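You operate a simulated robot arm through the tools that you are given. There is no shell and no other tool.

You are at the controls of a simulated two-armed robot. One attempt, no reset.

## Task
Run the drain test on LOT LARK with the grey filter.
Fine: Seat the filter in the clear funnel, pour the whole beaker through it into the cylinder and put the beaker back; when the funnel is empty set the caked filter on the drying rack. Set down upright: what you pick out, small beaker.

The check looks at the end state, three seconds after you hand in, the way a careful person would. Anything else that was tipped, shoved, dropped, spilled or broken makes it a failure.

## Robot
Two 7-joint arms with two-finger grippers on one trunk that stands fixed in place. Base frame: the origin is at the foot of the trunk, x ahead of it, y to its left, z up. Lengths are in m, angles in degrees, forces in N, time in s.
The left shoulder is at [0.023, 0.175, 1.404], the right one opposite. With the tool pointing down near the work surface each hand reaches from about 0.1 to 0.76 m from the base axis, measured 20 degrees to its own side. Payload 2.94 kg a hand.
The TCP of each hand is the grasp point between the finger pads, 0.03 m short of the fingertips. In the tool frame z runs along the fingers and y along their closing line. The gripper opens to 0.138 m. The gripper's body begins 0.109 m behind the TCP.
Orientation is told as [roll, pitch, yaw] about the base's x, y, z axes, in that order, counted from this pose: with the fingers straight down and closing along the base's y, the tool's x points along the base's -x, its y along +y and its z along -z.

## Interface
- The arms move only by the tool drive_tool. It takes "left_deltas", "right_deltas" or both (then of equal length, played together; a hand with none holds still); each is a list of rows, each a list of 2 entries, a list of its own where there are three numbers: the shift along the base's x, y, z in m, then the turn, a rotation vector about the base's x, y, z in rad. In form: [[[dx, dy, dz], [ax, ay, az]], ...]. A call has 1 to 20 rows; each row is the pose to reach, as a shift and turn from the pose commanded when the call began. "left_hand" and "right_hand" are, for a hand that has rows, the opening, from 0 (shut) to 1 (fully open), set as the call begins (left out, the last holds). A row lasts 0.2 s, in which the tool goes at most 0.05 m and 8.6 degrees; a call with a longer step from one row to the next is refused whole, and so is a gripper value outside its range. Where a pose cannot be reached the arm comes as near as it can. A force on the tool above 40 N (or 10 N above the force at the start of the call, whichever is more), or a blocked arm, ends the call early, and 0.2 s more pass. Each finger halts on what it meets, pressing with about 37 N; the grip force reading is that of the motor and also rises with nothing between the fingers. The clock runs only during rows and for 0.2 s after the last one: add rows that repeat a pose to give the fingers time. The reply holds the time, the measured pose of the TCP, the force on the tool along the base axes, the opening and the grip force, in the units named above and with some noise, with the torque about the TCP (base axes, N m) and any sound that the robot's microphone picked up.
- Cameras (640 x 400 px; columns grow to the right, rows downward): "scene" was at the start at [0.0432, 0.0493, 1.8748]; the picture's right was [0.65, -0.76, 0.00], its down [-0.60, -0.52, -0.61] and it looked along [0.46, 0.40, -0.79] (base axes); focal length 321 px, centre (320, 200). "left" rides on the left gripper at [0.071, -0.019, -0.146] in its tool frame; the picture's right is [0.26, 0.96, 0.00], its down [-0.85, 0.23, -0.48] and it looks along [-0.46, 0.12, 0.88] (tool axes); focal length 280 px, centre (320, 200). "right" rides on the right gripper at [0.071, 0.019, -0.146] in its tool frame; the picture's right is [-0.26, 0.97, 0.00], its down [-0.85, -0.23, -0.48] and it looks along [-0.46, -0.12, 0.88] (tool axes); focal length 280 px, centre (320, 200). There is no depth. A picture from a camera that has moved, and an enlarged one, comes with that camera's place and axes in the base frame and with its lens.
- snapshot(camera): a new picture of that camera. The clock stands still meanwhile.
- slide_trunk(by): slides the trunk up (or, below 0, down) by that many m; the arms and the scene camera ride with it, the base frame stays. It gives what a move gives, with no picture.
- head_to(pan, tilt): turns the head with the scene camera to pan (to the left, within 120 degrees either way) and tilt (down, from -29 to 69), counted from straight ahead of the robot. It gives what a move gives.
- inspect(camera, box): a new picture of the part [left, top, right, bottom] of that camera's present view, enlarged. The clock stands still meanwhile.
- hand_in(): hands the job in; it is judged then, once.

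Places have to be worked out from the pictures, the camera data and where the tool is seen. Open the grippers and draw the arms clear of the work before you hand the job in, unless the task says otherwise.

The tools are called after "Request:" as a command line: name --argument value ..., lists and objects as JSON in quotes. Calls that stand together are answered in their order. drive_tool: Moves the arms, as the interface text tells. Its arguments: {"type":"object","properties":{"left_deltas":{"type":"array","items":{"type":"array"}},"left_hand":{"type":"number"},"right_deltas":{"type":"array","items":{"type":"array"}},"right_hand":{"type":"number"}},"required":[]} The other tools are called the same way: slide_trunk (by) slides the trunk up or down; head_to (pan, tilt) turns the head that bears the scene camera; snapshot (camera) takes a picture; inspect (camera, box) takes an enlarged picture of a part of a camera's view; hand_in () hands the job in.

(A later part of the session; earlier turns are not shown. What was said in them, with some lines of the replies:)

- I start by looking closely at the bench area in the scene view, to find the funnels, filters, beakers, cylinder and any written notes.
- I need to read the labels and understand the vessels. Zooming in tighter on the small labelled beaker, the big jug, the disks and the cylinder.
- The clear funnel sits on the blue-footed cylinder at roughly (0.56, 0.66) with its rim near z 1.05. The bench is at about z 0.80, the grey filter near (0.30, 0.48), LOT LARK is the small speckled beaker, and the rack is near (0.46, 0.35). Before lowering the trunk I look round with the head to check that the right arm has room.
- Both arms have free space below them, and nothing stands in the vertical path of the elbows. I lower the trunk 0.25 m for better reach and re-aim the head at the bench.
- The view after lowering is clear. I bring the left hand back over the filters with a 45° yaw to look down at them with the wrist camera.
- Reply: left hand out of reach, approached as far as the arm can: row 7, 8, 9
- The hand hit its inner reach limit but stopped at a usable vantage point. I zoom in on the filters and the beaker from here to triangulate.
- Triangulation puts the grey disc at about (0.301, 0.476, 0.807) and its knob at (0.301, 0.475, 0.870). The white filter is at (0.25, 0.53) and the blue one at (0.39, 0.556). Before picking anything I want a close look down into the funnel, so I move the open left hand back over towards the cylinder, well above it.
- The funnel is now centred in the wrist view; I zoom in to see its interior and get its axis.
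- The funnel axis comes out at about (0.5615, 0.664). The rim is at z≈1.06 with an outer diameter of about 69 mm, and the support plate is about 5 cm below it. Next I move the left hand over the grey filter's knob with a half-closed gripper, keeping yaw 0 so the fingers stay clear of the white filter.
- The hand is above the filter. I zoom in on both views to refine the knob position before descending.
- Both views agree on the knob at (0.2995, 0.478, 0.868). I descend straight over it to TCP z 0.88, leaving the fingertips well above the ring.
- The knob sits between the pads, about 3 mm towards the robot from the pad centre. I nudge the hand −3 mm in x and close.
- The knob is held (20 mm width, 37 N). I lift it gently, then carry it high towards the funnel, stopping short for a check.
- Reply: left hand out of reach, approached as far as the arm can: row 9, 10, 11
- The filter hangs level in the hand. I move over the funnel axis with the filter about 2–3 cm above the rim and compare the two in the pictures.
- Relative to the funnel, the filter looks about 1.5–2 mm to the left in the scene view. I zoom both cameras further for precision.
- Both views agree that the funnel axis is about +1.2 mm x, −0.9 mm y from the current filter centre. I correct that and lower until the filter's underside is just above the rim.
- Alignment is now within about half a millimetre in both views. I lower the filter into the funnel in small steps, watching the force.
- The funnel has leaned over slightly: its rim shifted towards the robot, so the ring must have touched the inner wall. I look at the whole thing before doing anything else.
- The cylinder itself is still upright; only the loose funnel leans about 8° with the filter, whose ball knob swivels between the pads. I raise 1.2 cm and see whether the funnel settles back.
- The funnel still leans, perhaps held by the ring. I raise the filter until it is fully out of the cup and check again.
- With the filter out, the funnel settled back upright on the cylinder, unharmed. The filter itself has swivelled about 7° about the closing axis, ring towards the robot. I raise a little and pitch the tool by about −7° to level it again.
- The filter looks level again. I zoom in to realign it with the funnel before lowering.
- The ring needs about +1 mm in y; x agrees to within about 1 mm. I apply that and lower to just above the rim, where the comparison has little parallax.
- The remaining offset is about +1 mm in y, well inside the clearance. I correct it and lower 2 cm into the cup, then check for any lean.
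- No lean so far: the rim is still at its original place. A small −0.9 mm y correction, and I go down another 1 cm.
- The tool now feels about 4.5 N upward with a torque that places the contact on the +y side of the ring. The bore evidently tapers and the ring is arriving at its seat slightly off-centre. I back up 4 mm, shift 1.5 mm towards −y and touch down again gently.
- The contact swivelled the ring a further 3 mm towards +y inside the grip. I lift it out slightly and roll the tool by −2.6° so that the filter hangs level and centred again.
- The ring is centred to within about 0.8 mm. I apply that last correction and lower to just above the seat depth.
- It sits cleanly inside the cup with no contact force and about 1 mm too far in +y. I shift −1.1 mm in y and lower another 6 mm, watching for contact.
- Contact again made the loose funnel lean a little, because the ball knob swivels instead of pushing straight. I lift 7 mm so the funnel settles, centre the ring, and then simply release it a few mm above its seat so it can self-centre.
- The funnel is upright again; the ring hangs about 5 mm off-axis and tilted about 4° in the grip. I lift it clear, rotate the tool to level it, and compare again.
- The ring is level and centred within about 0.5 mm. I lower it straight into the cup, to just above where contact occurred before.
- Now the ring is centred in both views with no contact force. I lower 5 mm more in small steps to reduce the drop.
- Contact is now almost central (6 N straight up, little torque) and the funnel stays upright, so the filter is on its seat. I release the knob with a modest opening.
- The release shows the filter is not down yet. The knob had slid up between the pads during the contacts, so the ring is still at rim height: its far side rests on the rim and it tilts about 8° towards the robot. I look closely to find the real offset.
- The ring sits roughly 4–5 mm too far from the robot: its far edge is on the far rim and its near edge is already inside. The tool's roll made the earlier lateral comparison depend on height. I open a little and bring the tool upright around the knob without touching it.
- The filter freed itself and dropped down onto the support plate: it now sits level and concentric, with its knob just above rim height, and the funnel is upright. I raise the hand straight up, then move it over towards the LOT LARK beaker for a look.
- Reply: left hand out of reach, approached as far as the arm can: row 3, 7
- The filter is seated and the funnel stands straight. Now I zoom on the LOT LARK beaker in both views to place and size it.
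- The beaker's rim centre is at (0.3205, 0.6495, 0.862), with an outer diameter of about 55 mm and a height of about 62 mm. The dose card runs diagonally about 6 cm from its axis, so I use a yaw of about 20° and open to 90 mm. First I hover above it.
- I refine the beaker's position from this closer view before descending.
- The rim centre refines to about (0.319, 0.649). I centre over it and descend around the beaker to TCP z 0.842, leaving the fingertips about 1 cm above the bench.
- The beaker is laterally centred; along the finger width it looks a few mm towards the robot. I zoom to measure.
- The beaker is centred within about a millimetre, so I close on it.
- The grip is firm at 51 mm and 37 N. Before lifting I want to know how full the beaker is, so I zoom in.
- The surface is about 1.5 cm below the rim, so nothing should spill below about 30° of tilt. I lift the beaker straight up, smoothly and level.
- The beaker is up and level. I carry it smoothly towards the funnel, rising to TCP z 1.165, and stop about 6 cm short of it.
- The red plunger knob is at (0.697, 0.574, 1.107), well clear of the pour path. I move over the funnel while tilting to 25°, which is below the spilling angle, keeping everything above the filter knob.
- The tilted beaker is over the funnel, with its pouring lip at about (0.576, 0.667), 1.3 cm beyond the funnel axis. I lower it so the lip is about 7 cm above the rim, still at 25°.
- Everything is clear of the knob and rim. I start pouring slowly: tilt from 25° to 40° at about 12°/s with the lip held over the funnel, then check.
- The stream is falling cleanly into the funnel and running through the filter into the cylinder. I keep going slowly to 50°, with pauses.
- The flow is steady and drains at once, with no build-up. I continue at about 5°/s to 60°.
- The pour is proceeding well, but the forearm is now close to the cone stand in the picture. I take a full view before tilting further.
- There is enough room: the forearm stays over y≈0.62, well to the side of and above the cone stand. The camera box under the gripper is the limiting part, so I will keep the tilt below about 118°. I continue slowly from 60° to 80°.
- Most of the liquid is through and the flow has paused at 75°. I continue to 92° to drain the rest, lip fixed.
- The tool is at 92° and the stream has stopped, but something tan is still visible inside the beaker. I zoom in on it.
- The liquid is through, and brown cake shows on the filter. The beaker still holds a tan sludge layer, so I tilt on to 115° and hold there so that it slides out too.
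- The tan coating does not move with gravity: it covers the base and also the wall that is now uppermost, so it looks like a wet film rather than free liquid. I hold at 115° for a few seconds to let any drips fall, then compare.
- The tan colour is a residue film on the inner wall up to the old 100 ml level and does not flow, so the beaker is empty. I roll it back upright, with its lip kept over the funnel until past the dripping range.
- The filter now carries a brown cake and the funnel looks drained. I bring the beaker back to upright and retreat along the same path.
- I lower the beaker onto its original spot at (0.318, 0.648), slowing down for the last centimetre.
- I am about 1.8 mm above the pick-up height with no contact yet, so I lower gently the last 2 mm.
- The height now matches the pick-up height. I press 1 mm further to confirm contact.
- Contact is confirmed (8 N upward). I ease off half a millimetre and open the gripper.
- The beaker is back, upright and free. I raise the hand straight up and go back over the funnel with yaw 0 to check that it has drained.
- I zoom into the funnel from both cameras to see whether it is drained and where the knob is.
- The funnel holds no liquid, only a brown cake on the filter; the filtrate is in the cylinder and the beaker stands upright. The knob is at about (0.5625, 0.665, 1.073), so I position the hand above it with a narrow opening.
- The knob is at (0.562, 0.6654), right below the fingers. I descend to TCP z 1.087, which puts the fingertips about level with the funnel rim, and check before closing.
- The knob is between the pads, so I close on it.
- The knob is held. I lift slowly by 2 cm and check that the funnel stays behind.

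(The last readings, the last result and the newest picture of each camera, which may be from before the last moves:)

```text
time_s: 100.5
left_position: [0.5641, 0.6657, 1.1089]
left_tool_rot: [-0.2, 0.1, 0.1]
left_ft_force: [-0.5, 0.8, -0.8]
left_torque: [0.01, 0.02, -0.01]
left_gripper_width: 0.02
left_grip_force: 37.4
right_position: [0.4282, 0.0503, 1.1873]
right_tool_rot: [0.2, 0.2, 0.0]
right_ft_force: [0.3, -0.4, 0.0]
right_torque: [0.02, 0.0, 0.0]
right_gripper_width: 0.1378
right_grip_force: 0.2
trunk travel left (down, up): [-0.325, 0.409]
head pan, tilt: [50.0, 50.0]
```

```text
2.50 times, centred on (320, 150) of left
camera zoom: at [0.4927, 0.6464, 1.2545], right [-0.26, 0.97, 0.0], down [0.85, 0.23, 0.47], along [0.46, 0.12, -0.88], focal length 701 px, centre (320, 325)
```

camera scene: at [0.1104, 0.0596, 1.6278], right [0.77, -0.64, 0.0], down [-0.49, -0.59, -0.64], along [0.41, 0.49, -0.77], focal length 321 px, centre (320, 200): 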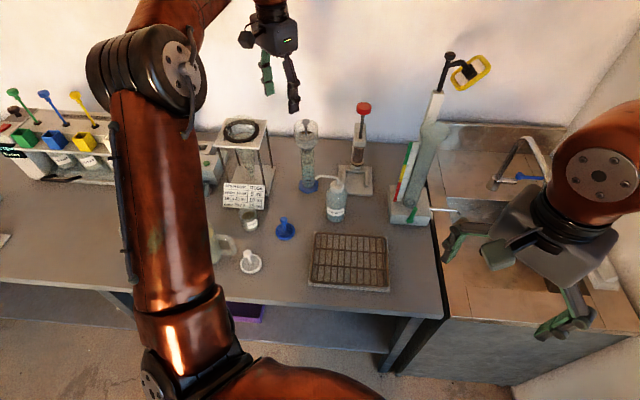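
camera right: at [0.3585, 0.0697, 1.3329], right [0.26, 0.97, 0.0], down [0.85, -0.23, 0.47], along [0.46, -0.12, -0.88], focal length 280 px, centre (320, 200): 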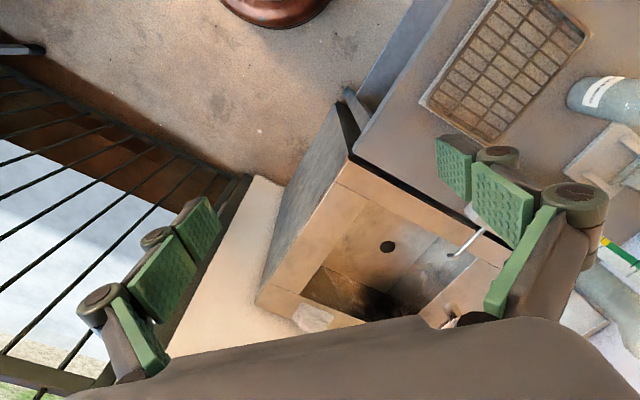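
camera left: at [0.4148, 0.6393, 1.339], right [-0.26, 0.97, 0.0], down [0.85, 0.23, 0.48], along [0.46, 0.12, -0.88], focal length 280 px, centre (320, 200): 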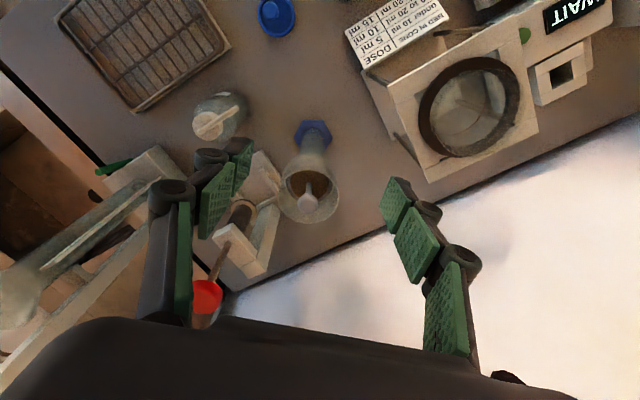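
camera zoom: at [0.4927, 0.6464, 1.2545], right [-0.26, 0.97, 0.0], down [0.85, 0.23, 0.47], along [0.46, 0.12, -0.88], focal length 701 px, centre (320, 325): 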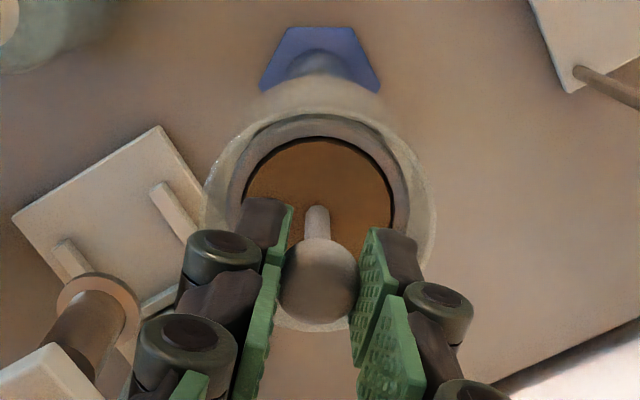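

The funnel stays in place and the filter rises cleanly. I lift it fully clear of the cup.

Request:
drive_tool --left_deltas '[[[0, 0, 0.006], [0, 0, 0]], [[0, 0, 0.014], [0, 0, 0]], [[0, 0, 0.024], [0, 0, 0]], [[0, 0, 0.034], [0, 0, 0]], [[0, 0, 0.046], [0, 0, 0]], [[0, 0, 0.06], [0, 0, 0]], [[0, 0, 0.075], [0, 0, 0]], [[0, 0, 0.075], [0, 0, 0]]]'

Request:
inspect --camera "scene" --box '[270, 70, 340, 200]'

Request:
inspect --camera "left" --box '[240, 70, 400, 230]'

```text
time_s: 102.3
left_position: [0.5618, 0.666, 1.1757]
left_tool_rot: [-0.1, 0.1, 0.1]
left_ft_force: [0.6, 0.5, -0.2]
left_torque: [0.01, 0.02, -0.02]
left_gripper_width: 0.0201
left_grip_force: 37.6
left hand out of reach, approached as far as the arm can: row 7, 8
right_position: [0.4282, 0.0504, 1.188]
right_tool_rot: [0.1, 0.1, 0.0]
right_ft_force: [0.2, -0.1, 0.2]
right_torque: [0.01, -0.03, 0.02]
right_gripper_width: 0.138
right_grip_force: 0.1
trunk travel left (down, up): [-0.325, 0.409]
head pan, tilt: [50.0, 50.0]
```

```text
3.08 times, centred on (305, 135) of scene
camera zoom: at [0.1116, 0.0597, 1.6277], right [0.77, -0.64, 0.0], down [-0.49, -0.59, -0.64], along [0.41, 0.49, -0.77], focal length 988 px, centre (366, 400)
```

zoom: 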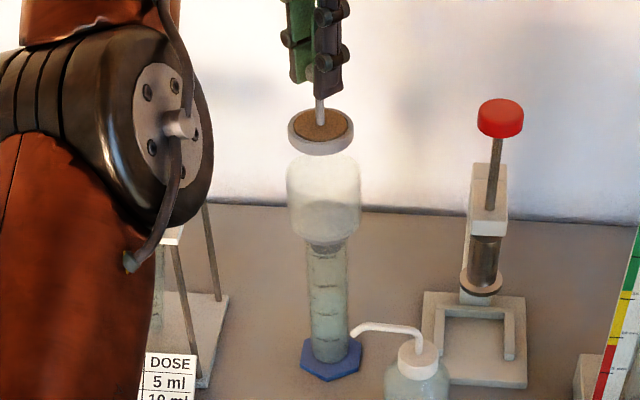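

```text
2.50 times, centred on (320, 150) of left
camera zoom: at [0.4917, 0.6471, 1.322], right [-0.26, 0.96, 0.0], down [0.85, 0.23, 0.47], along [0.46, 0.12, -0.88], focal length 701 px, centre (320, 325)
```

zoom: 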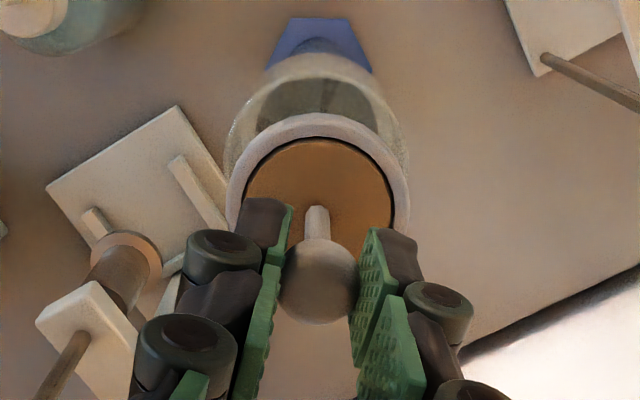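

The caked filter is out, level and clear. I carry it high over the wash bottle to the drying rack, whose centre I estimate at (0.473, 0.357).

Request:
drive_tool --left_deltas '[[[-0.002, -0.008, 0], [0, 0, 0]], [[-0.006, -0.022, 0], [0, 0, 0]], [[-0.012, -0.043, 0], [0, 0, 0]], [[-0.02, -0.07, 0], [0, 0, 0]], [[-0.029, -0.1, 0], [0, 0, 0]], [[-0.038, -0.132, 0], [0, 0, 0]], [[-0.047, -0.165, 0], [0, 0, 0]], [[-0.057, -0.198, 0], [0, 0, 0]], [[-0.066, -0.23, 0], [0, 0, 0]], [[-0.074, -0.258, 0], [0, 0, 0]], [[-0.081, -0.282, 0], [0, 0, 0]], [[-0.086, -0.3, 0], [0, 0, 0]], [[-0.089, -0.3095, 0], [0, 0, 0]], [[-0.089, -0.3095, 0], [0, 0, 0]]]'

Request:
snapshot --camera "left"

Request:
snapshot --camera "scene"

```text
time_s: 105.3
left_position: [0.4912, 0.4515, 1.1759]
left_tool_rot: [-0.3, 0.1, -0.3]
left_ft_force: [-0.4, -0.4, -0.1]
left_torque: [0.0, 0.05, -0.01]
left_gripper_width: 0.0199
left_grip_force: 37.6
left hand out of reach, approached as far as the arm can: row 9, 10, 11, 12, 13, 14
right_position: [0.4292, 0.0508, 1.1872]
right_tool_rot: [0.1, -0.1, 0.0]
right_ft_force: [-0.3, -0.7, 0.0]
right_torque: [-0.01, -0.02, 0.0]
right_gripper_width: 0.138
right_grip_force: 0.1
trunk travel left (down, up): [-0.325, 0.409]
head pan, tilt: [50.0, 50.0]
```

```text
taken
camera left: at [0.4193, 0.4343, 1.323], right [-0.26, 0.97, -0.01], down [0.85, 0.23, 0.47], along [0.46, 0.12, -0.88], focal length 280 px, centre (320, 200)
```

left: 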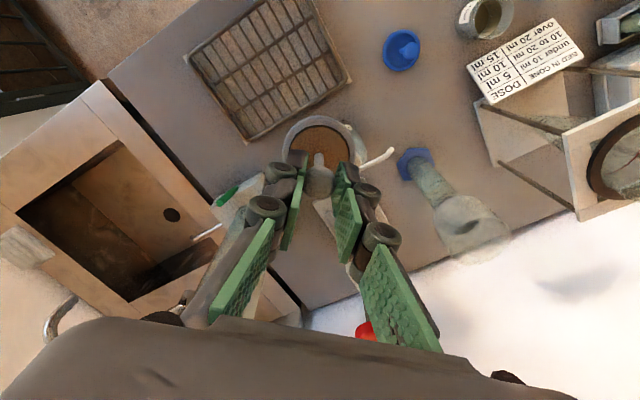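

```text
taken
camera scene: at [0.1116, 0.0597, 1.6276], right [0.77, -0.64, 0.0], down [-0.49, -0.59, -0.64], along [0.41, 0.49, -0.77], focal length 321 px, centre (320, 200)
```

scene: 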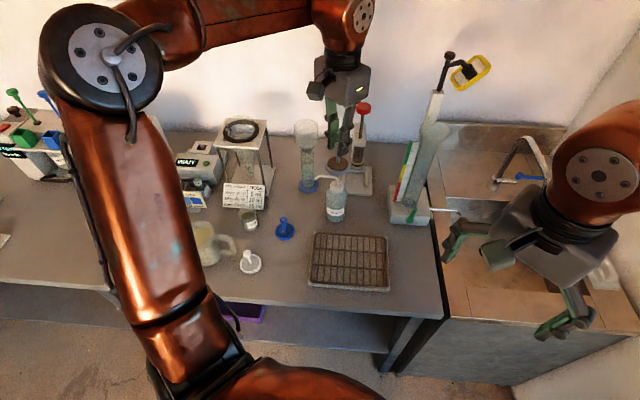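

The arm ran out of room at that height (folded elbow), stopping at (0.491, 0.4515). I lower while moving on to the rack, which gives it more room; the hand has already passed the wash bottle.

Request:
drive_tool --left_deltas '[[[-0.001, -0.005, -0.015], [0, 0, 0]], [[-0.002, -0.012, -0.035], [0, 0, 0]], [[-0.004, -0.022, -0.055], [0, 0, 0]], [[-0.007, -0.038, -0.075], [0, 0, 0]], [[-0.011, -0.056, -0.095], [0, 0, 0]], [[-0.014, -0.074, -0.112], [0, 0, 0]], [[-0.017, -0.088, -0.122], [0, 0, 0]], [[-0.018, -0.095, -0.126], [0, 0, 0]], [[-0.018, -0.095, -0.126], [0, 0, 0]]]'

Request:
snapshot --camera "left"

Request:
snapshot --camera "scene"

```text
time_s: 107.3
left_position: [0.4657, 0.4276, 1.0475]
left_tool_rot: [-2.4, -0.1, -1.8]
left_ft_force: [-0.7, 0.6, 0.1]
left_torque: [0.01, 0.0, 0.01]
left_gripper_width: 0.0201
left_grip_force: 37.0
left hand out of reach, approached as far as the arm can: row 1, 2, 3, 4, 5, 6, 7, 8, 9
right_position: [0.4287, 0.0507, 1.1879]
right_tool_rot: [0.1, 0.0, -0.1]
right_ft_force: [0.3, -0.4, -0.3]
right_torque: [0.01, 0.0, -0.02]
right_gripper_width: 0.1379
right_grip_force: 0.0
trunk travel left (down, up): [-0.325, 0.409]
head pan, tilt: [50.0, 50.0]
```

```text
taken
camera left: at [0.3948, 0.4176, 1.1944], right [-0.23, 0.97, -0.04], down [0.85, 0.22, 0.47], along [0.46, 0.07, -0.88], focal length 280 px, centre (320, 200)
```

left: 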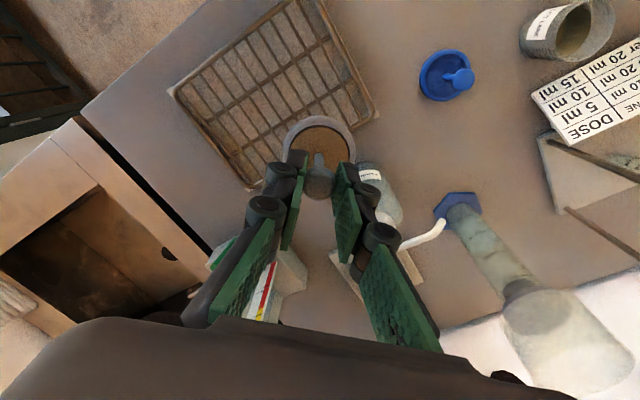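

```text
taken
camera scene: at [0.1115, 0.0596, 1.6276], right [0.77, -0.64, 0.0], down [-0.49, -0.59, -0.64], along [0.41, 0.49, -0.77], focal length 321 px, centre (320, 200)
```

scene: 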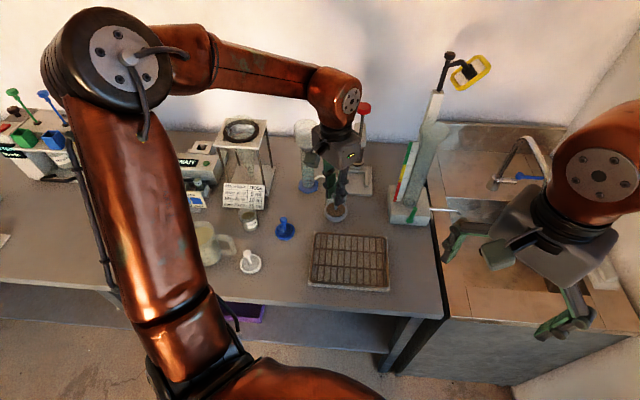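

The arm hits a joint limit moving right at this yaw. Turning the hand clockwise should relieve the wrist, so I rotate the tool about −34° in place.

Request:
drive_tool --left_deltas '[[[0, 0, 0], [0.007, 0, -0.1]], [[0, 0, 0], [0.014, 0, -0.2]], [[0, 0, 0], [0.021, -0.002, -0.3]], [[0, 0, 0], [0.028, -0.004, -0.4]], [[0, 0, 0], [0.034, -0.008, -0.5]], [[0, 0, 0], [0.038, -0.012, -0.56]], [[0, 0, 0], [0.038, -0.012, -0.56]]]'

Request:
snapshot --camera "left"

Request:
snapshot --camera "scene"

```text
time_s: 108.9
left_position: [0.4664, 0.4278, 1.0487]
left_tool_rot: [-0.1, -0.1, -33.8]
left_ft_force: [0.0, 0.0, -0.1]
left_torque: [0.04, 0.02, -0.02]
left_gripper_width: 0.02
left_grip_force: 36.5
right_position: [0.4293, 0.0504, 1.1878]
right_tool_rot: [0.0, 0.0, 0.0]
right_ft_force: [0.1, -0.6, 0.1]
right_torque: [-0.03, 0.0, -0.02]
right_gripper_width: 0.1377
right_grip_force: 0.0
trunk travel left (down, up): [-0.325, 0.409]
head pan, tilt: [50.0, 50.0]
```

```text
taken
camera left: at [0.3973, 0.4524, 1.195], right [0.32, 0.95, 0.0], down [0.83, -0.28, 0.48], along [0.45, -0.16, -0.88], focal length 280 px, centre (320, 200)
```

left: 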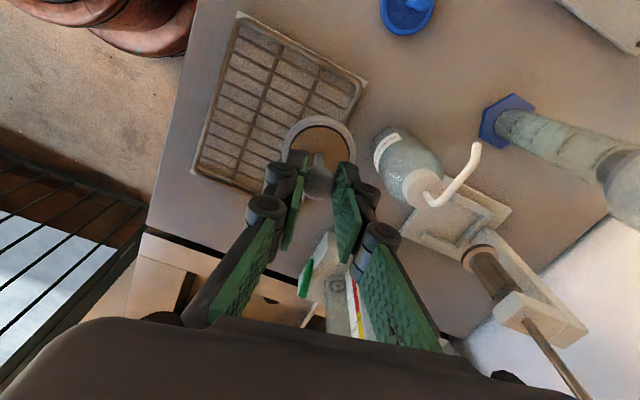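

```text
taken
camera scene: at [0.1115, 0.0595, 1.6276], right [0.77, -0.64, 0.0], down [-0.49, -0.59, -0.64], along [0.41, 0.49, -0.77], focal length 321 px, centre (320, 200)
```

scene: 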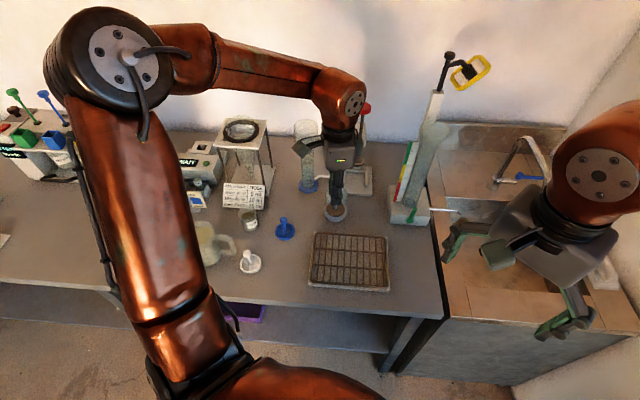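

The tool turned freely and is level. Now I continue to the rack centre.

Request:
drive_tool --left_deltas '[[[0.0006, -0.006, 0], [0, 0, 0]], [[0.0018, -0.018, 0], [0, 0, 0]], [[0.0034, -0.036, -0.005], [0, 0, 0]], [[0.005, -0.054, -0.01], [0, 0, 0]], [[0.0062, -0.067, -0.015], [0, 0, 0]], [[0.0066, -0.0713, -0.018], [0, 0, 0]], [[0.0066, -0.0713, -0.018], [0, 0, 0]]]'

Request:
snapshot --camera "left"

Request:
inspect --camera "scene" --box '[290, 150, 410, 300]'

```text
time_s: 110.5
left_position: [0.474, 0.3566, 1.0327]
left_tool_rot: [-0.1, -0.2, -33.9]
left_ft_force: [0.4, 0.3, -0.7]
left_torque: [-0.01, 0.0, 0.01]
left_gripper_width: 0.0199
left_grip_force: 37.0
right_position: [0.4303, 0.0505, 1.1871]
right_tool_rot: [0.1, 0.0, -0.1]
right_ft_force: [-0.3, 0.0, 0.8]
right_torque: [0.0, 0.04, 0.0]
right_gripper_width: 0.138
right_grip_force: 0.0
trunk travel left (down, up): [-0.325, 0.409]
head pan, tilt: [50.0, 50.0]
```

```text
taken
camera left: at [0.4047, 0.3821, 1.1786], right [0.32, 0.95, 0.0], down [0.83, -0.28, 0.48], along [0.45, -0.16, -0.88], focal length 280 px, centre (320, 200)
```

left: 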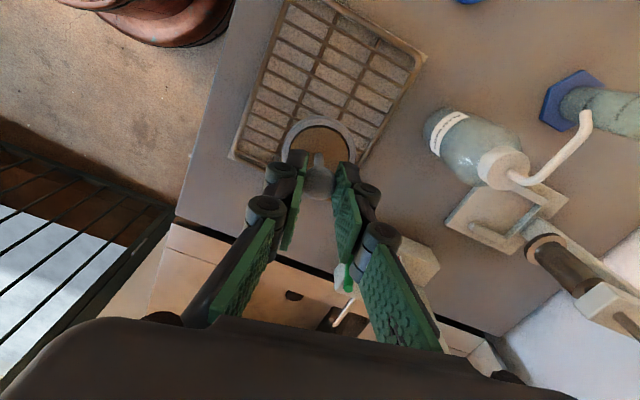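

```text
2.67 times, centred on (350, 225) of scene
camera zoom: at [0.1115, 0.0594, 1.6276], right [0.77, -0.64, 0.0], down [-0.49, -0.59, -0.64], along [0.41, 0.49, -0.77], focal length 856 px, centre (240, 133)
```

zoom: 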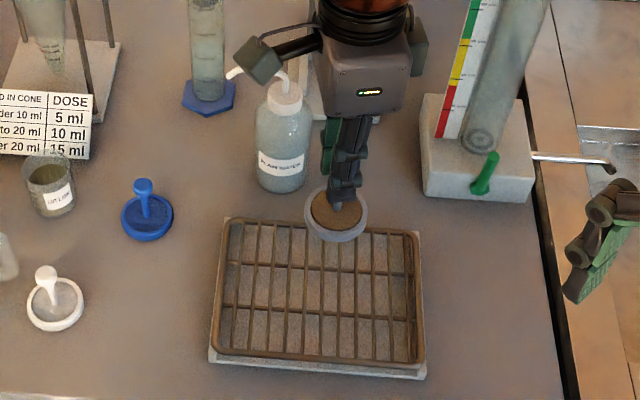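

The filter is above the middle of the rack, and its vertical projection agrees with the rack corners in both views. I lower it to about 2 cm above the wires.

Request:
drive_tool --left_deltas '[[[0, 0, -0.01], [0, 0, 0]], [[0, 0, -0.03], [0, 0, 0]], [[0, 0, -0.055], [0, 0, 0]], [[0, 0, -0.08], [0, 0, 0]], [[0, 0, -0.097], [0, 0, 0]], [[0, 0, -0.105], [0, 0, 0]], [[0, 0, -0.105], [0, 0, 0]]]'

Request:
inspect --camera "left" --box '[220, 50, 420, 230]'

Request:
inspect --camera "scene" --box '[300, 190, 400, 300]'

```text
time_s: 112.1
left_position: [0.4759, 0.3567, 0.9265]
left_tool_rot: [-0.2, -0.3, -33.8]
left_ft_force: [-0.1, 0.2, 0.0]
left_torque: [0.0, -0.02, -0.03]
left_gripper_width: 0.0199
left_grip_force: 37.1
right_position: [0.429, 0.0503, 1.1886]
right_tool_rot: [0.0, 0.1, 0.0]
right_ft_force: [0.1, -0.2, 0.0]
right_torque: [0.01, -0.01, 0.02]
right_gripper_width: 0.138
right_grip_force: 0.0
trunk travel left (down, up): [-0.325, 0.409]
head pan, tilt: [50.0, 50.0]
```

```text
2.22 times, centred on (320, 140) of left
camera zoom: at [0.4058, 0.3818, 1.072], right [0.32, 0.95, 0.0], down [0.83, -0.28, 0.48], along [0.45, -0.16, -0.88], focal length 623 px, centre (320, 333)
```

zoom: 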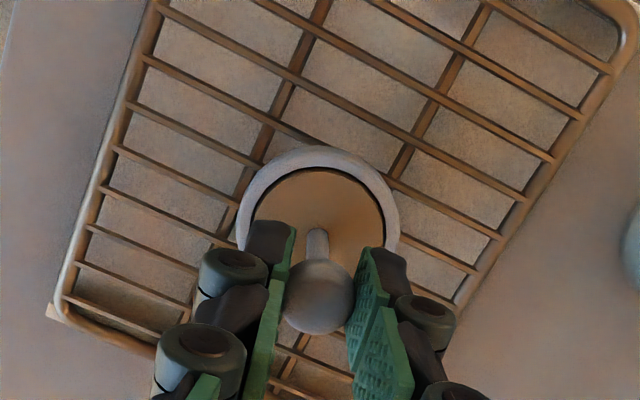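

```text
3.64 times, centred on (350, 245) of scene
camera zoom: at [0.1114, 0.0594, 1.6277], right [0.77, -0.64, 0.0], down [-0.49, -0.59, -0.64], along [0.41, 0.49, -0.77], focal length 1167 px, centre (211, 36)
```

zoom: 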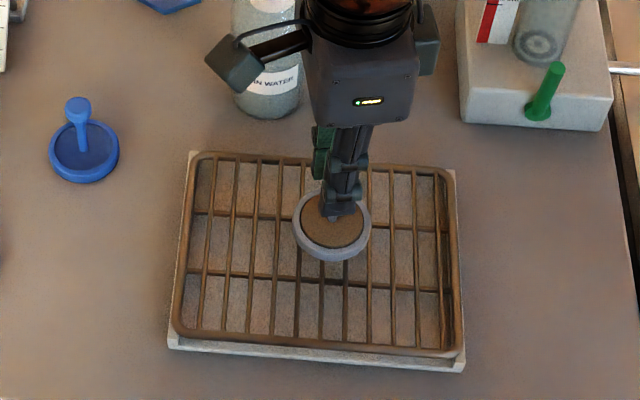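

The filter is directly over the middle of the grid and level. I lower in small steps to contact.

Request:
drive_tool --left_deltas '[[[0, 0, -0.004], [0, 0, 0]], [[0, 0, -0.008], [0, 0, 0]], [[0, 0, -0.011], [0, 0, 0]], [[0, 0, -0.014], [0, 0, 0]], [[0, 0, -0.014], [0, 0, 0]]]'

Request:
inspect --camera "left" --box '[220, 50, 420, 230]'

Request:
inspect --camera "scene" --box '[320, 210, 380, 270]'

```text
time_s: 113.3
left_position: [0.4736, 0.3566, 0.9133]
left_tool_rot: [-0.1, -0.1, -33.9]
left_ft_force: [0.4, -0.1, -0.6]
left_torque: [0.03, 0.02, -0.01]
left_gripper_width: 0.0198
left_grip_force: 37.0
right_position: [0.4293, 0.051, 1.1869]
right_tool_rot: [0.0, 0.0, -0.1]
right_ft_force: [-0.2, -0.5, -0.6]
right_torque: [0.0, 0.01, 0.01]
right_gripper_width: 0.1379
right_grip_force: 0.0
trunk travel left (down, up): [-0.325, 0.409]
head pan, tilt: [50.0, 50.0]
```

```text
2.22 times, centred on (320, 140) of left
camera zoom: at [0.4044, 0.3819, 1.0591], right [0.32, 0.95, 0.0], down [0.83, -0.28, 0.48], along [0.45, -0.16, -0.88], focal length 623 px, centre (320, 333)
```

zoom: 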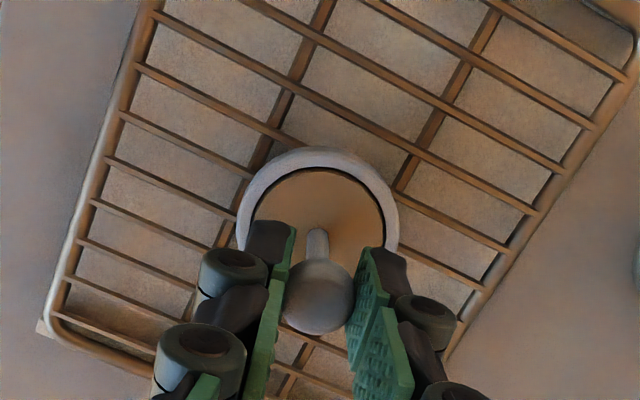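

```text
6.67 times, centred on (350, 240) of scene
camera zoom: at [0.1115, 0.0594, 1.6276], right [0.77, -0.64, 0.0], down [-0.49, -0.59, -0.64], along [0.41, 0.49, -0.77], focal length 2140 px, centre (120, -67)
```

zoom: 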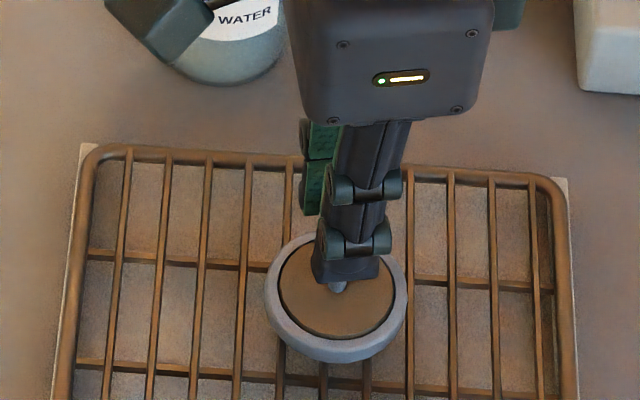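

There is no contact yet at 0.913, so I continue down in 2 mm steps.

Request:
drive_tool --left_deltas '[[[0, 0, -0.002], [0, 0, 0]], [[0, 0, -0.004], [0, 0, 0]], [[0, 0, -0.006], [0, 0, 0]], [[0, 0, -0.006], [0, 0, 0]]]'

```text
time_s: 114.3
left_position: [0.4736, 0.3565, 0.9068]
left_tool_rot: [0.0, -0.2, -33.9]
left_ft_force: [1.1, -0.5, -1.4]
left_torque: [0.0, -0.01, -0.01]
left_gripper_width: 0.0199
left_grip_force: 36.8
right_position: [0.4282, 0.0497, 1.1884]
right_tool_rot: [0.1, 0.1, 0.0]
right_ft_force: [-0.4, 0.4, 0.4]
right_torque: [0.03, 0.0, 0.01]
right_gripper_width: 0.1378
right_grip_force: 0.2
trunk travel left (down, up): [-0.325, 0.409]
head pan, tilt: [50.0, 50.0]
```

Still no contact force, so I go on in 1.5 mm steps.

Request:
drive_tool --left_deltas '[[[0, 0, -0.0015], [0, 0, 0]], [[0, 0, -0.003], [0, 0, 0]], [[0, 0, -0.004], [0, 0, 0]], [[0, 0, -0.004], [0, 0, 0]]]'

Request:
inspect --camera "scene" --box '[320, 210, 380, 270]'

Request:
inspect --camera "left" --box '[270, 90, 370, 190]'

```text
time_s: 115.3
left_position: [0.4744, 0.356, 0.9057]
left_tool_rot: [-0.1, -0.4, -34.0]
left_ft_force: [1.8, 6.1, 26.5]
left_torque: [0.24, 0.06, 0.04]
left_gripper_width: 0.0198
left_grip_force: 36.9
right_position: [0.4283, 0.0505, 1.1881]
right_tool_rot: [0.2, 0.0, 0.0]
right_ft_force: [0.0, 0.1, 0.4]
right_torque: [0.02, -0.01, 0.03]
right_gripper_width: 0.1382
right_grip_force: 0.0
trunk travel left (down, up): [-0.325, 0.409]
head pan, tilt: [50.0, 50.0]
```

```text
6.67 times, centred on (350, 240) of scene
camera zoom: at [0.1096, 0.0587, 1.6281], right [0.77, -0.64, 0.0], down [-0.49, -0.59, -0.64], along [0.41, 0.49, -0.77], focal length 2140 px, centre (120, -67)
```

zoom: 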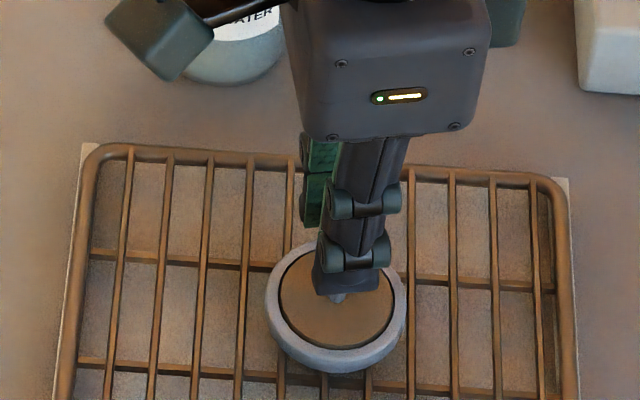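

```text
4.00 times, centred on (320, 140) of left
camera zoom: at [0.4032, 0.3812, 1.0502], right [0.32, 0.95, 0.0], down [0.83, -0.28, 0.48], along [0.46, -0.15, -0.88], focal length 1122 px, centre (320, 440)
```

zoom: 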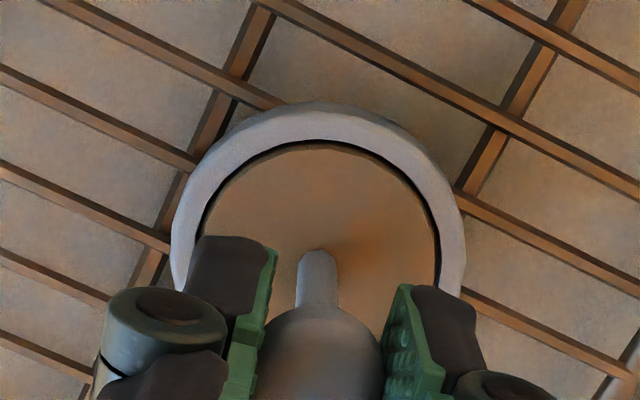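

Firm contact now (26 N), so the filter is on the wires. I ease up about 3 mm to relieve the force, without releasing yet.

Request:
drive_tool --left_deltas '[[[0, 0, 0.0015], [0, 0, 0]], [[0, 0, 0.003], [0, 0, 0]], [[0, 0, 0.003], [0, 0, 0]]]'

Request:
inspect --camera "scene" --box '[320, 210, 380, 270]'

```text
time_s: 116.1
left_position: [0.4735, 0.3565, 0.9052]
left_tool_rot: [-0.2, 0.1, -33.9]
left_ft_force: [1.8, -0.6, 4.0]
left_torque: [-0.21, -0.15, 0.02]
left_gripper_width: 0.0201
left_grip_force: 37.2
right_position: [0.4287, 0.05, 1.1875]
right_tool_rot: [0.1, 0.0, 0.0]
right_ft_force: [0.6, -1.3, 0.5]
right_torque: [0.01, -0.01, -0.01]
right_gripper_width: 0.1377
right_grip_force: 0.0
trunk travel left (down, up): [-0.325, 0.409]
head pan, tilt: [50.0, 50.0]
```

```text
6.67 times, centred on (350, 240) of scene
camera zoom: at [0.1115, 0.0591, 1.6275], right [0.77, -0.64, 0.0], down [-0.49, -0.59, -0.64], along [0.41, 0.49, -0.77], focal length 2140 px, centre (120, -67)
```

zoom: 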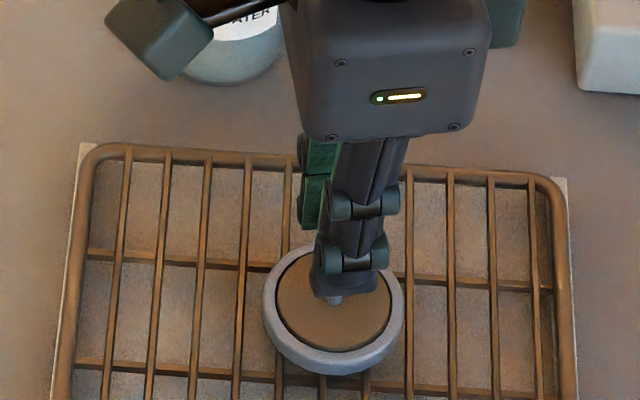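

The contact is down to a light 4 N. I open the gripper slightly to release the knob.

Request:
drive_tool --left_deltas '[[[0, 0, 0.0005], [0, 0, 0]], [[0, 0, 0.001], [0, 0, 0]], [[0, 0, 0.001], [0, 0, 0]], [[0, 0, 0.001], [0, 0, 0]]]' --left_hand 0.32

Request:
inspect --camera "scene" --box '[320, 210, 380, 270]'

Request:
inspect --camera "left" --box '[250, 80, 390, 220]'

```text
time_s: 117.1
left_position: [0.4734, 0.3573, 0.9071]
left_tool_rot: [-0.2, -0.1, -34.0]
left_ft_force: [0.1, 0.0, -0.1]
left_torque: [0.0, 0.01, 0.01]
left_gripper_width: 0.0443
left_grip_force: 0.1
right_position: [0.4297, 0.0506, 1.1883]
right_tool_rot: [0.0, 0.0, 0.0]
right_ft_force: [0.1, 0.0, 1.4]
right_torque: [0.0, 0.0, 0.05]
right_gripper_width: 0.138
right_grip_force: 0.1
trunk travel left (down, up): [-0.325, 0.409]
head pan, tilt: [50.0, 50.0]
```

```text
6.67 times, centred on (350, 240) of scene
camera zoom: at [0.1115, 0.0594, 1.6276], right [0.77, -0.64, 0.0], down [-0.49, -0.59, -0.64], along [0.41, 0.49, -0.77], focal length 2140 px, centre (120, -67)
```

zoom: 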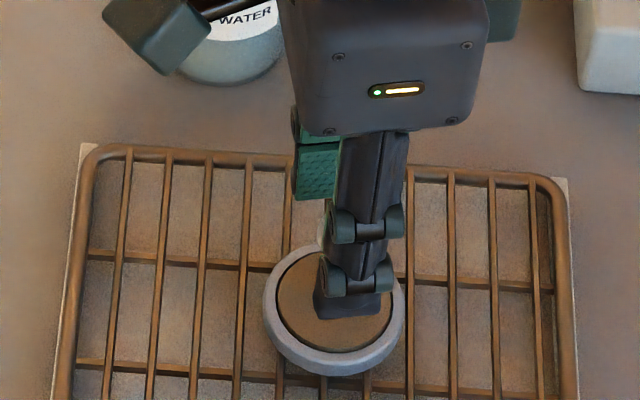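

```text
2.86 times, centred on (320, 150) of left
camera zoom: at [0.4038, 0.3825, 1.0527], right [0.32, 0.95, 0.0], down [0.83, -0.28, 0.48], along [0.45, -0.16, -0.88], focal length 801 px, centre (320, 343)
```

zoom: 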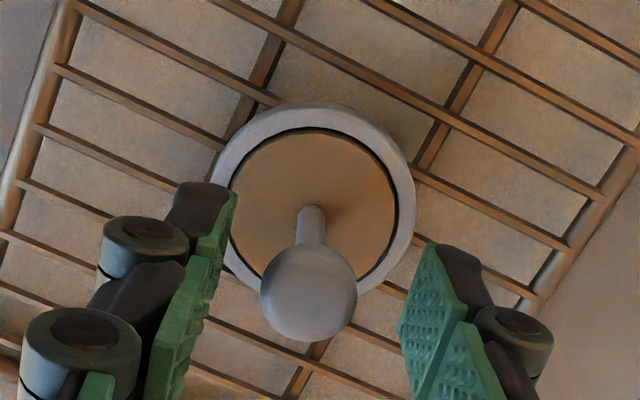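

The filter stands upright on the wires, with the knob clear of both fingers. I raise the hand straight up.

Request:
drive_tool --left_deltas '[[[0, 0, 0.01], [0, 0, 0]], [[0, 0, 0.025], [0, 0, 0]], [[0, 0, 0.045], [0, 0, 0]], [[0, 0, 0.07], [0, 0, 0]], [[0, 0, 0.1], [0, 0, 0]], [[0, 0, 0.13], [0, 0, 0]], [[0, 0, 0.14], [0, 0, 0]]]'

Request:
snapshot --camera "left"

Request:
snapshot --camera "scene"

```text
time_s: 118.7
left_position: [0.4742, 0.3567, 1.0458]
left_tool_rot: [-0.2, -0.1, -33.9]
left_ft_force: [-0.8, 0.0, -0.4]
left_torque: [0.01, 0.03, -0.02]
left_gripper_width: 0.0442
left_grip_force: 0.1
right_position: [0.429, 0.051, 1.1869]
right_tool_rot: [0.1, 0.0, 0.1]
right_ft_force: [-0.1, -0.4, 0.0]
right_torque: [-0.03, 0.0, -0.02]
right_gripper_width: 0.1382
right_grip_force: 0.1
trunk travel left (down, up): [-0.325, 0.409]
head pan, tilt: [50.0, 50.0]
```

```text
taken
camera left: at [0.4057, 0.3813, 1.1924], right [0.32, 0.95, 0.0], down [0.83, -0.28, 0.48], along [0.45, -0.16, -0.88], focal length 280 px, centre (320, 200)
```

left: 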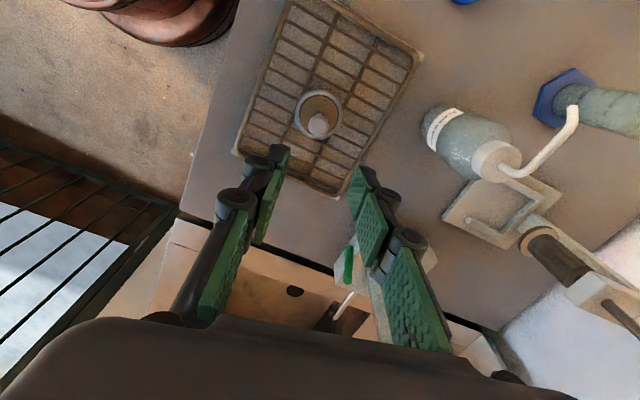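

```text
taken
camera scene: at [0.1115, 0.0595, 1.6276], right [0.77, -0.64, 0.0], down [-0.49, -0.59, -0.64], along [0.41, 0.49, -0.77], focal length 321 px, centre (320, 200)
```

scene: 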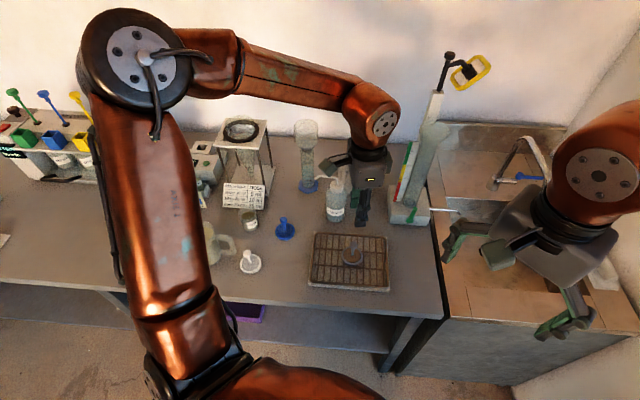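

The caked filter stands in the middle of the rack. I draw the left arm back up and away to its free start position, opening the gripper.

Request:
drive_tool --left_deltas '[[[0, 0.01, 0.02], [0, 0, 0]], [[-0.002, 0.03, 0.035], [0, 0, 0.05]], [[-0.005, 0.06, 0.045], [0, 0, 0.12]], [[-0.008, 0.09, 0.055], [0, 0, 0.2]], [[-0.012, 0.12, 0.065], [0, 0, 0.3]], [[-0.016, 0.15, 0.08], [0, 0, 0.4]], [[-0.02, 0.175, 0.1], [0, 0, 0.5]], [[-0.02, 0.184, 0.12], [0, 0, 0.59]], [[-0.02, 0.184, 0.125], [0, 0, 0.59]]]'

Request:
drive_tool --left_deltas '[[[0, 0, 0], [0, 0, 0]], [[0, 0, 0], [0, 0, 0]], [[0, 0, 0], [0, 0, 0]], [[0, 0, 0], [0, 0, 0]], [[0, 0, 0], [0, 0, 0]]]' --left_hand 1.0

Request:
snapshot --camera "scene"

Request:
snapshot --camera "left"

```text
time_s: 120.7
left_position: [0.4552, 0.5404, 1.1684]
left_tool_rot: [-0.2, -0.1, 0.1]
left_ft_force: [-0.2, 0.7, -0.4]
left_torque: [-0.04, 0.01, 0.05]
left_gripper_width: 0.0441
left_grip_force: 0.0
right_position: [0.4291, 0.05, 1.1886]
right_tool_rot: [0.1, 0.0, 0.0]
right_ft_force: [-0.1, 0.0, -0.5]
right_torque: [-0.01, -0.03, 0.02]
right_gripper_width: 0.138
right_grip_force: 0.0
trunk travel left (down, up): [-0.325, 0.409]
head pan, tilt: [50.0, 50.0]
```

```text
time_s: 121.9
left_position: [0.4557, 0.5392, 1.168]
left_tool_rot: [-0.1, 0.0, -0.1]
left_ft_force: [-0.2, 0.5, 0.5]
left_torque: [-0.01, 0.0, 0.01]
left_gripper_width: 0.1383
left_grip_force: 0.0
right_position: [0.4291, 0.0505, 1.1867]
right_tool_rot: [0.0, -0.1, 0.0]
right_ft_force: [0.4, 0.7, 0.5]
right_torque: [0.03, 0.05, -0.01]
right_gripper_width: 0.1381
right_grip_force: 0.1
trunk travel left (down, up): [-0.325, 0.409]
head pan, tilt: [50.0, 50.0]
```

```text
taken
camera scene: at [0.1115, 0.0596, 1.6276], right [0.77, -0.64, 0.0], down [-0.49, -0.59, -0.64], along [0.41, 0.49, -0.77], focal length 321 px, centre (320, 200)
```

scene: 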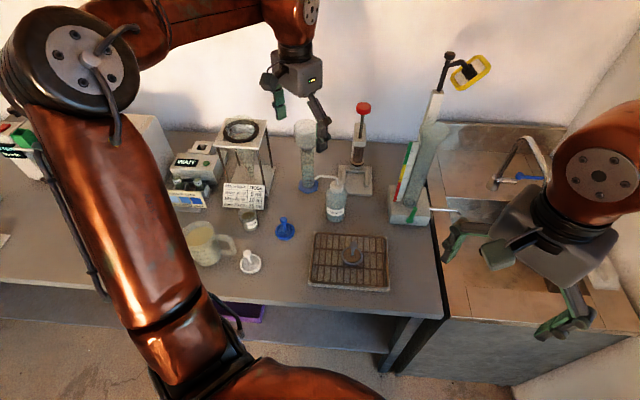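

```text
taken
camera left: at [0.3836, 0.5217, 1.3141], right [-0.26, 0.97, 0.0], down [0.85, 0.23, 0.48], along [0.46, 0.12, -0.88], focal length 280 px, centre (320, 200)
```

left: 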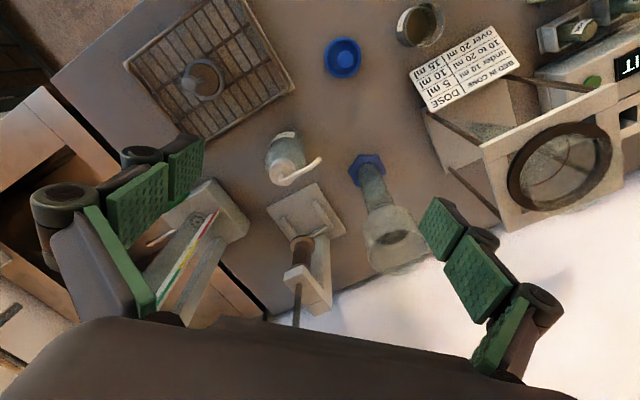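

Both grippers are open and clear. I do a last close check of the filter on the rack, the beaker, the funnel and the cylinder.

Request:
inspect --camera "scene" --box '[310, 220, 400, 300]'

Request:
inspect --camera "left" --box '[380, 0, 480, 70]'

Request:
inspect --camera "scene" --box '[285, 110, 325, 200]'

Request:
inspect --camera "left" --box '[340, 140, 440, 290]'

Request:
inspect --camera "scene" --box '[230, 195, 270, 240]'

```text
5.00 times, centred on (355, 260) of scene
camera zoom: at [0.1115, 0.0596, 1.6276], right [0.77, -0.64, 0.0], down [-0.49, -0.59, -0.64], along [0.41, 0.49, -0.77], focal length 1605 px, centre (145, -100)
```

zoom: 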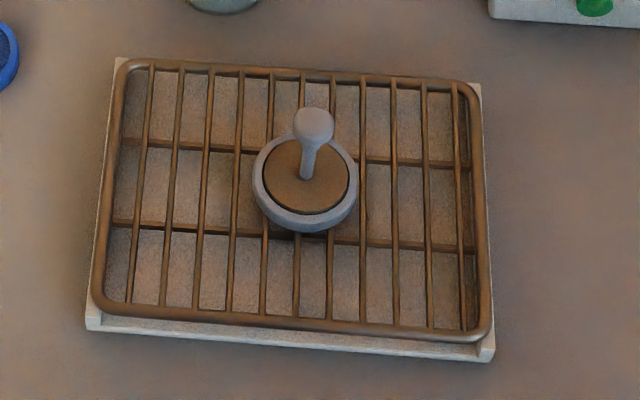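

```text
5.71 times, centred on (430, 35) of left
camera zoom: at [0.3836, 0.5217, 1.3141], right [-0.26, 0.97, 0.0], down [0.85, 0.23, 0.48], along [0.46, 0.12, -0.88], focal length 1602 px, centre (-309, 1143)
```

zoom: 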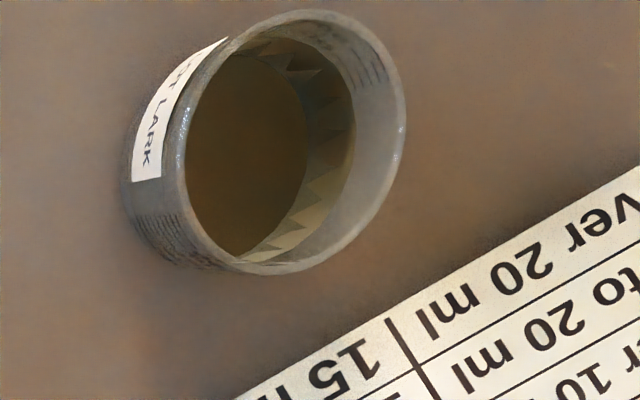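

```text
4.44 times, centred on (305, 155) of scene
camera zoom: at [0.1115, 0.0596, 1.6276], right [0.77, -0.64, 0.0], down [-0.49, -0.59, -0.64], along [0.41, 0.49, -0.77], focal length 1426 px, centre (387, 400)
```

zoom: 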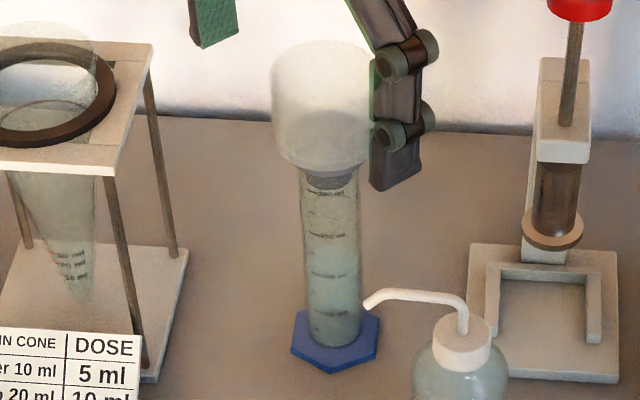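

```text
2.67 times, centred on (390, 215) of left
camera zoom: at [0.3836, 0.5217, 1.3141], right [-0.26, 0.97, 0.0], down [0.85, 0.23, 0.48], along [0.46, 0.12, -0.88], focal length 748 px, centre (133, 160)
```

zoom: 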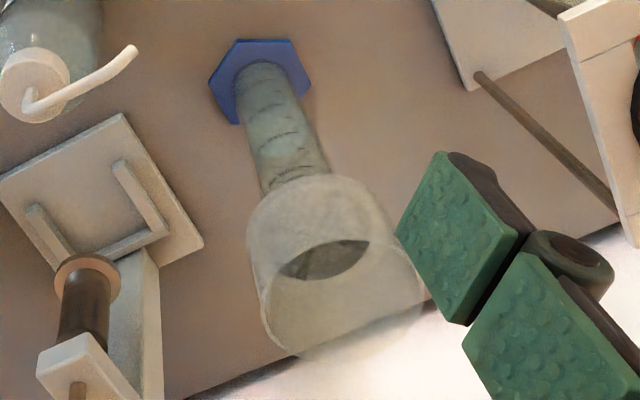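

```text
8.89 times, centred on (250, 218) of scene
camera zoom: at [0.1115, 0.0596, 1.6276], right [0.77, -0.64, 0.0], down [-0.49, -0.59, -0.64], along [0.41, 0.49, -0.77], focal length 2853 px, centre (942, 44)
```

zoom: 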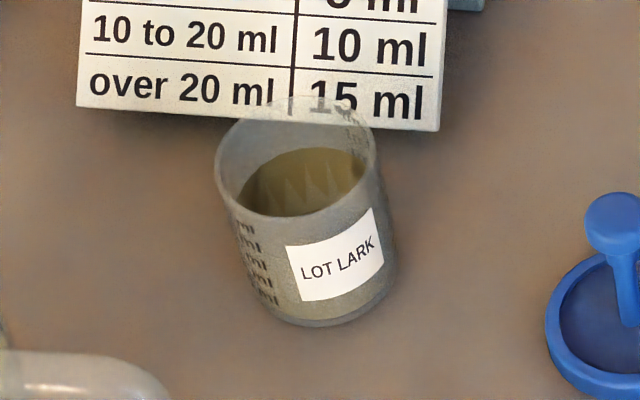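

Everything checks out. The caked filter is upright on the rack, LOT LARK is upright and empty on its spot, the funnel is empty and seated on the cylinder, and the filtrate is in the cylinder. I raise the trunk so both arms are well clear of the bench.

Request:
slide_trunk --by 0.22

Request:
snapshot --camera "scene"

Request:
snapshot --camera "left"

```text
time_s: 124.2
left_position: [0.4547, 0.5404, 1.3919]
left_tool_rot: [-0.1, -0.2, 0.0]
left_ft_force: [-0.7, 0.7, 0.8]
left_torque: [0.0, -0.02, 0.0]
left_gripper_width: 0.1382
left_grip_force: 0.2
right_position: [0.4289, 0.05, 1.4072]
right_tool_rot: [0.1, 0.1, 0.0]
right_ft_force: [-0.1, -0.2, -0.1]
right_torque: [-0.02, -0.02, 0.02]
right_gripper_width: 0.138
right_grip_force: 0.1
trunk travel left (down, up): [-0.545, 0.189]
head pan, tilt: [50.0, 50.0]
```

```text
taken
camera scene: at [0.0394, 0.0597, 1.8479], right [0.77, -0.64, 0.0], down [-0.49, -0.59, -0.64], along [0.41, 0.49, -0.77], focal length 321 px, centre (320, 200)
```

scene: 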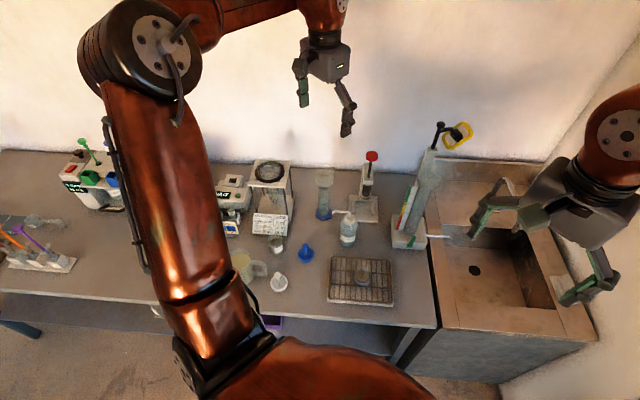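

```text
taken
camera left: at [0.3831, 0.523, 1.5372], right [-0.26, 0.97, 0.0], down [0.85, 0.23, 0.48], along [0.46, 0.12, -0.88], focal length 280 px, centre (320, 200)
```

left: 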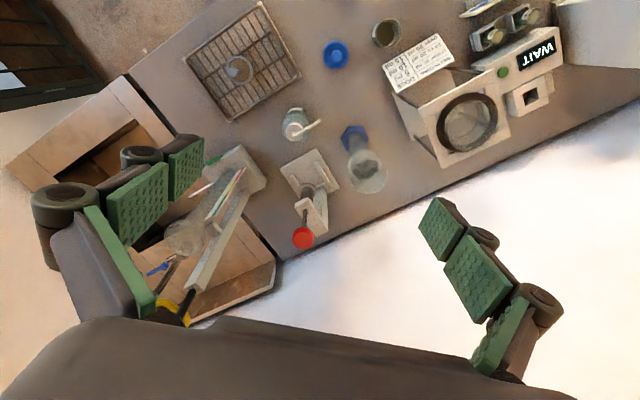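

Both arms are clear with the grippers open, and the bench matches the task: the caked grey filter upright on the rack, the emptied LOT LARK beaker back upright, the funnel empty on the cylinder, and everything else where it was. I hand the job in.

Request:
hand_in

```text
The job is handed in.
```

I ran the drain test on LOT LARK with the grey filter and handed the job in; I haven't seen the verdict.

- **Filter:** It went into the clear funnel after several tries. The ring caught the funnel wall or rim and the loose funnel leaned about 8°, then settled upright each time. The filter finally dropped a few centimetres onto the support plate and sat level.
- **Pour:** I poured the beaker through slowly, tilting to 115° and holding about 4 s. All the liquid I could see went into the cylinder, with no spill visible. A tan film stayed on the beaker's inner wall and base and did not move when held upside down, so I took it as residue rather than unpoured liquid.
- **Beaker:** It is back upright within about 2 mm of where it stood.
- **Drying rack:** Once the funnel held no liquid, I lifted the caked filter out. It is upright in the middle of the rack.

In the last pictures the other vessels and instruments looked undisturbed. Both grippers are open, and the arms are raised well above the bench.
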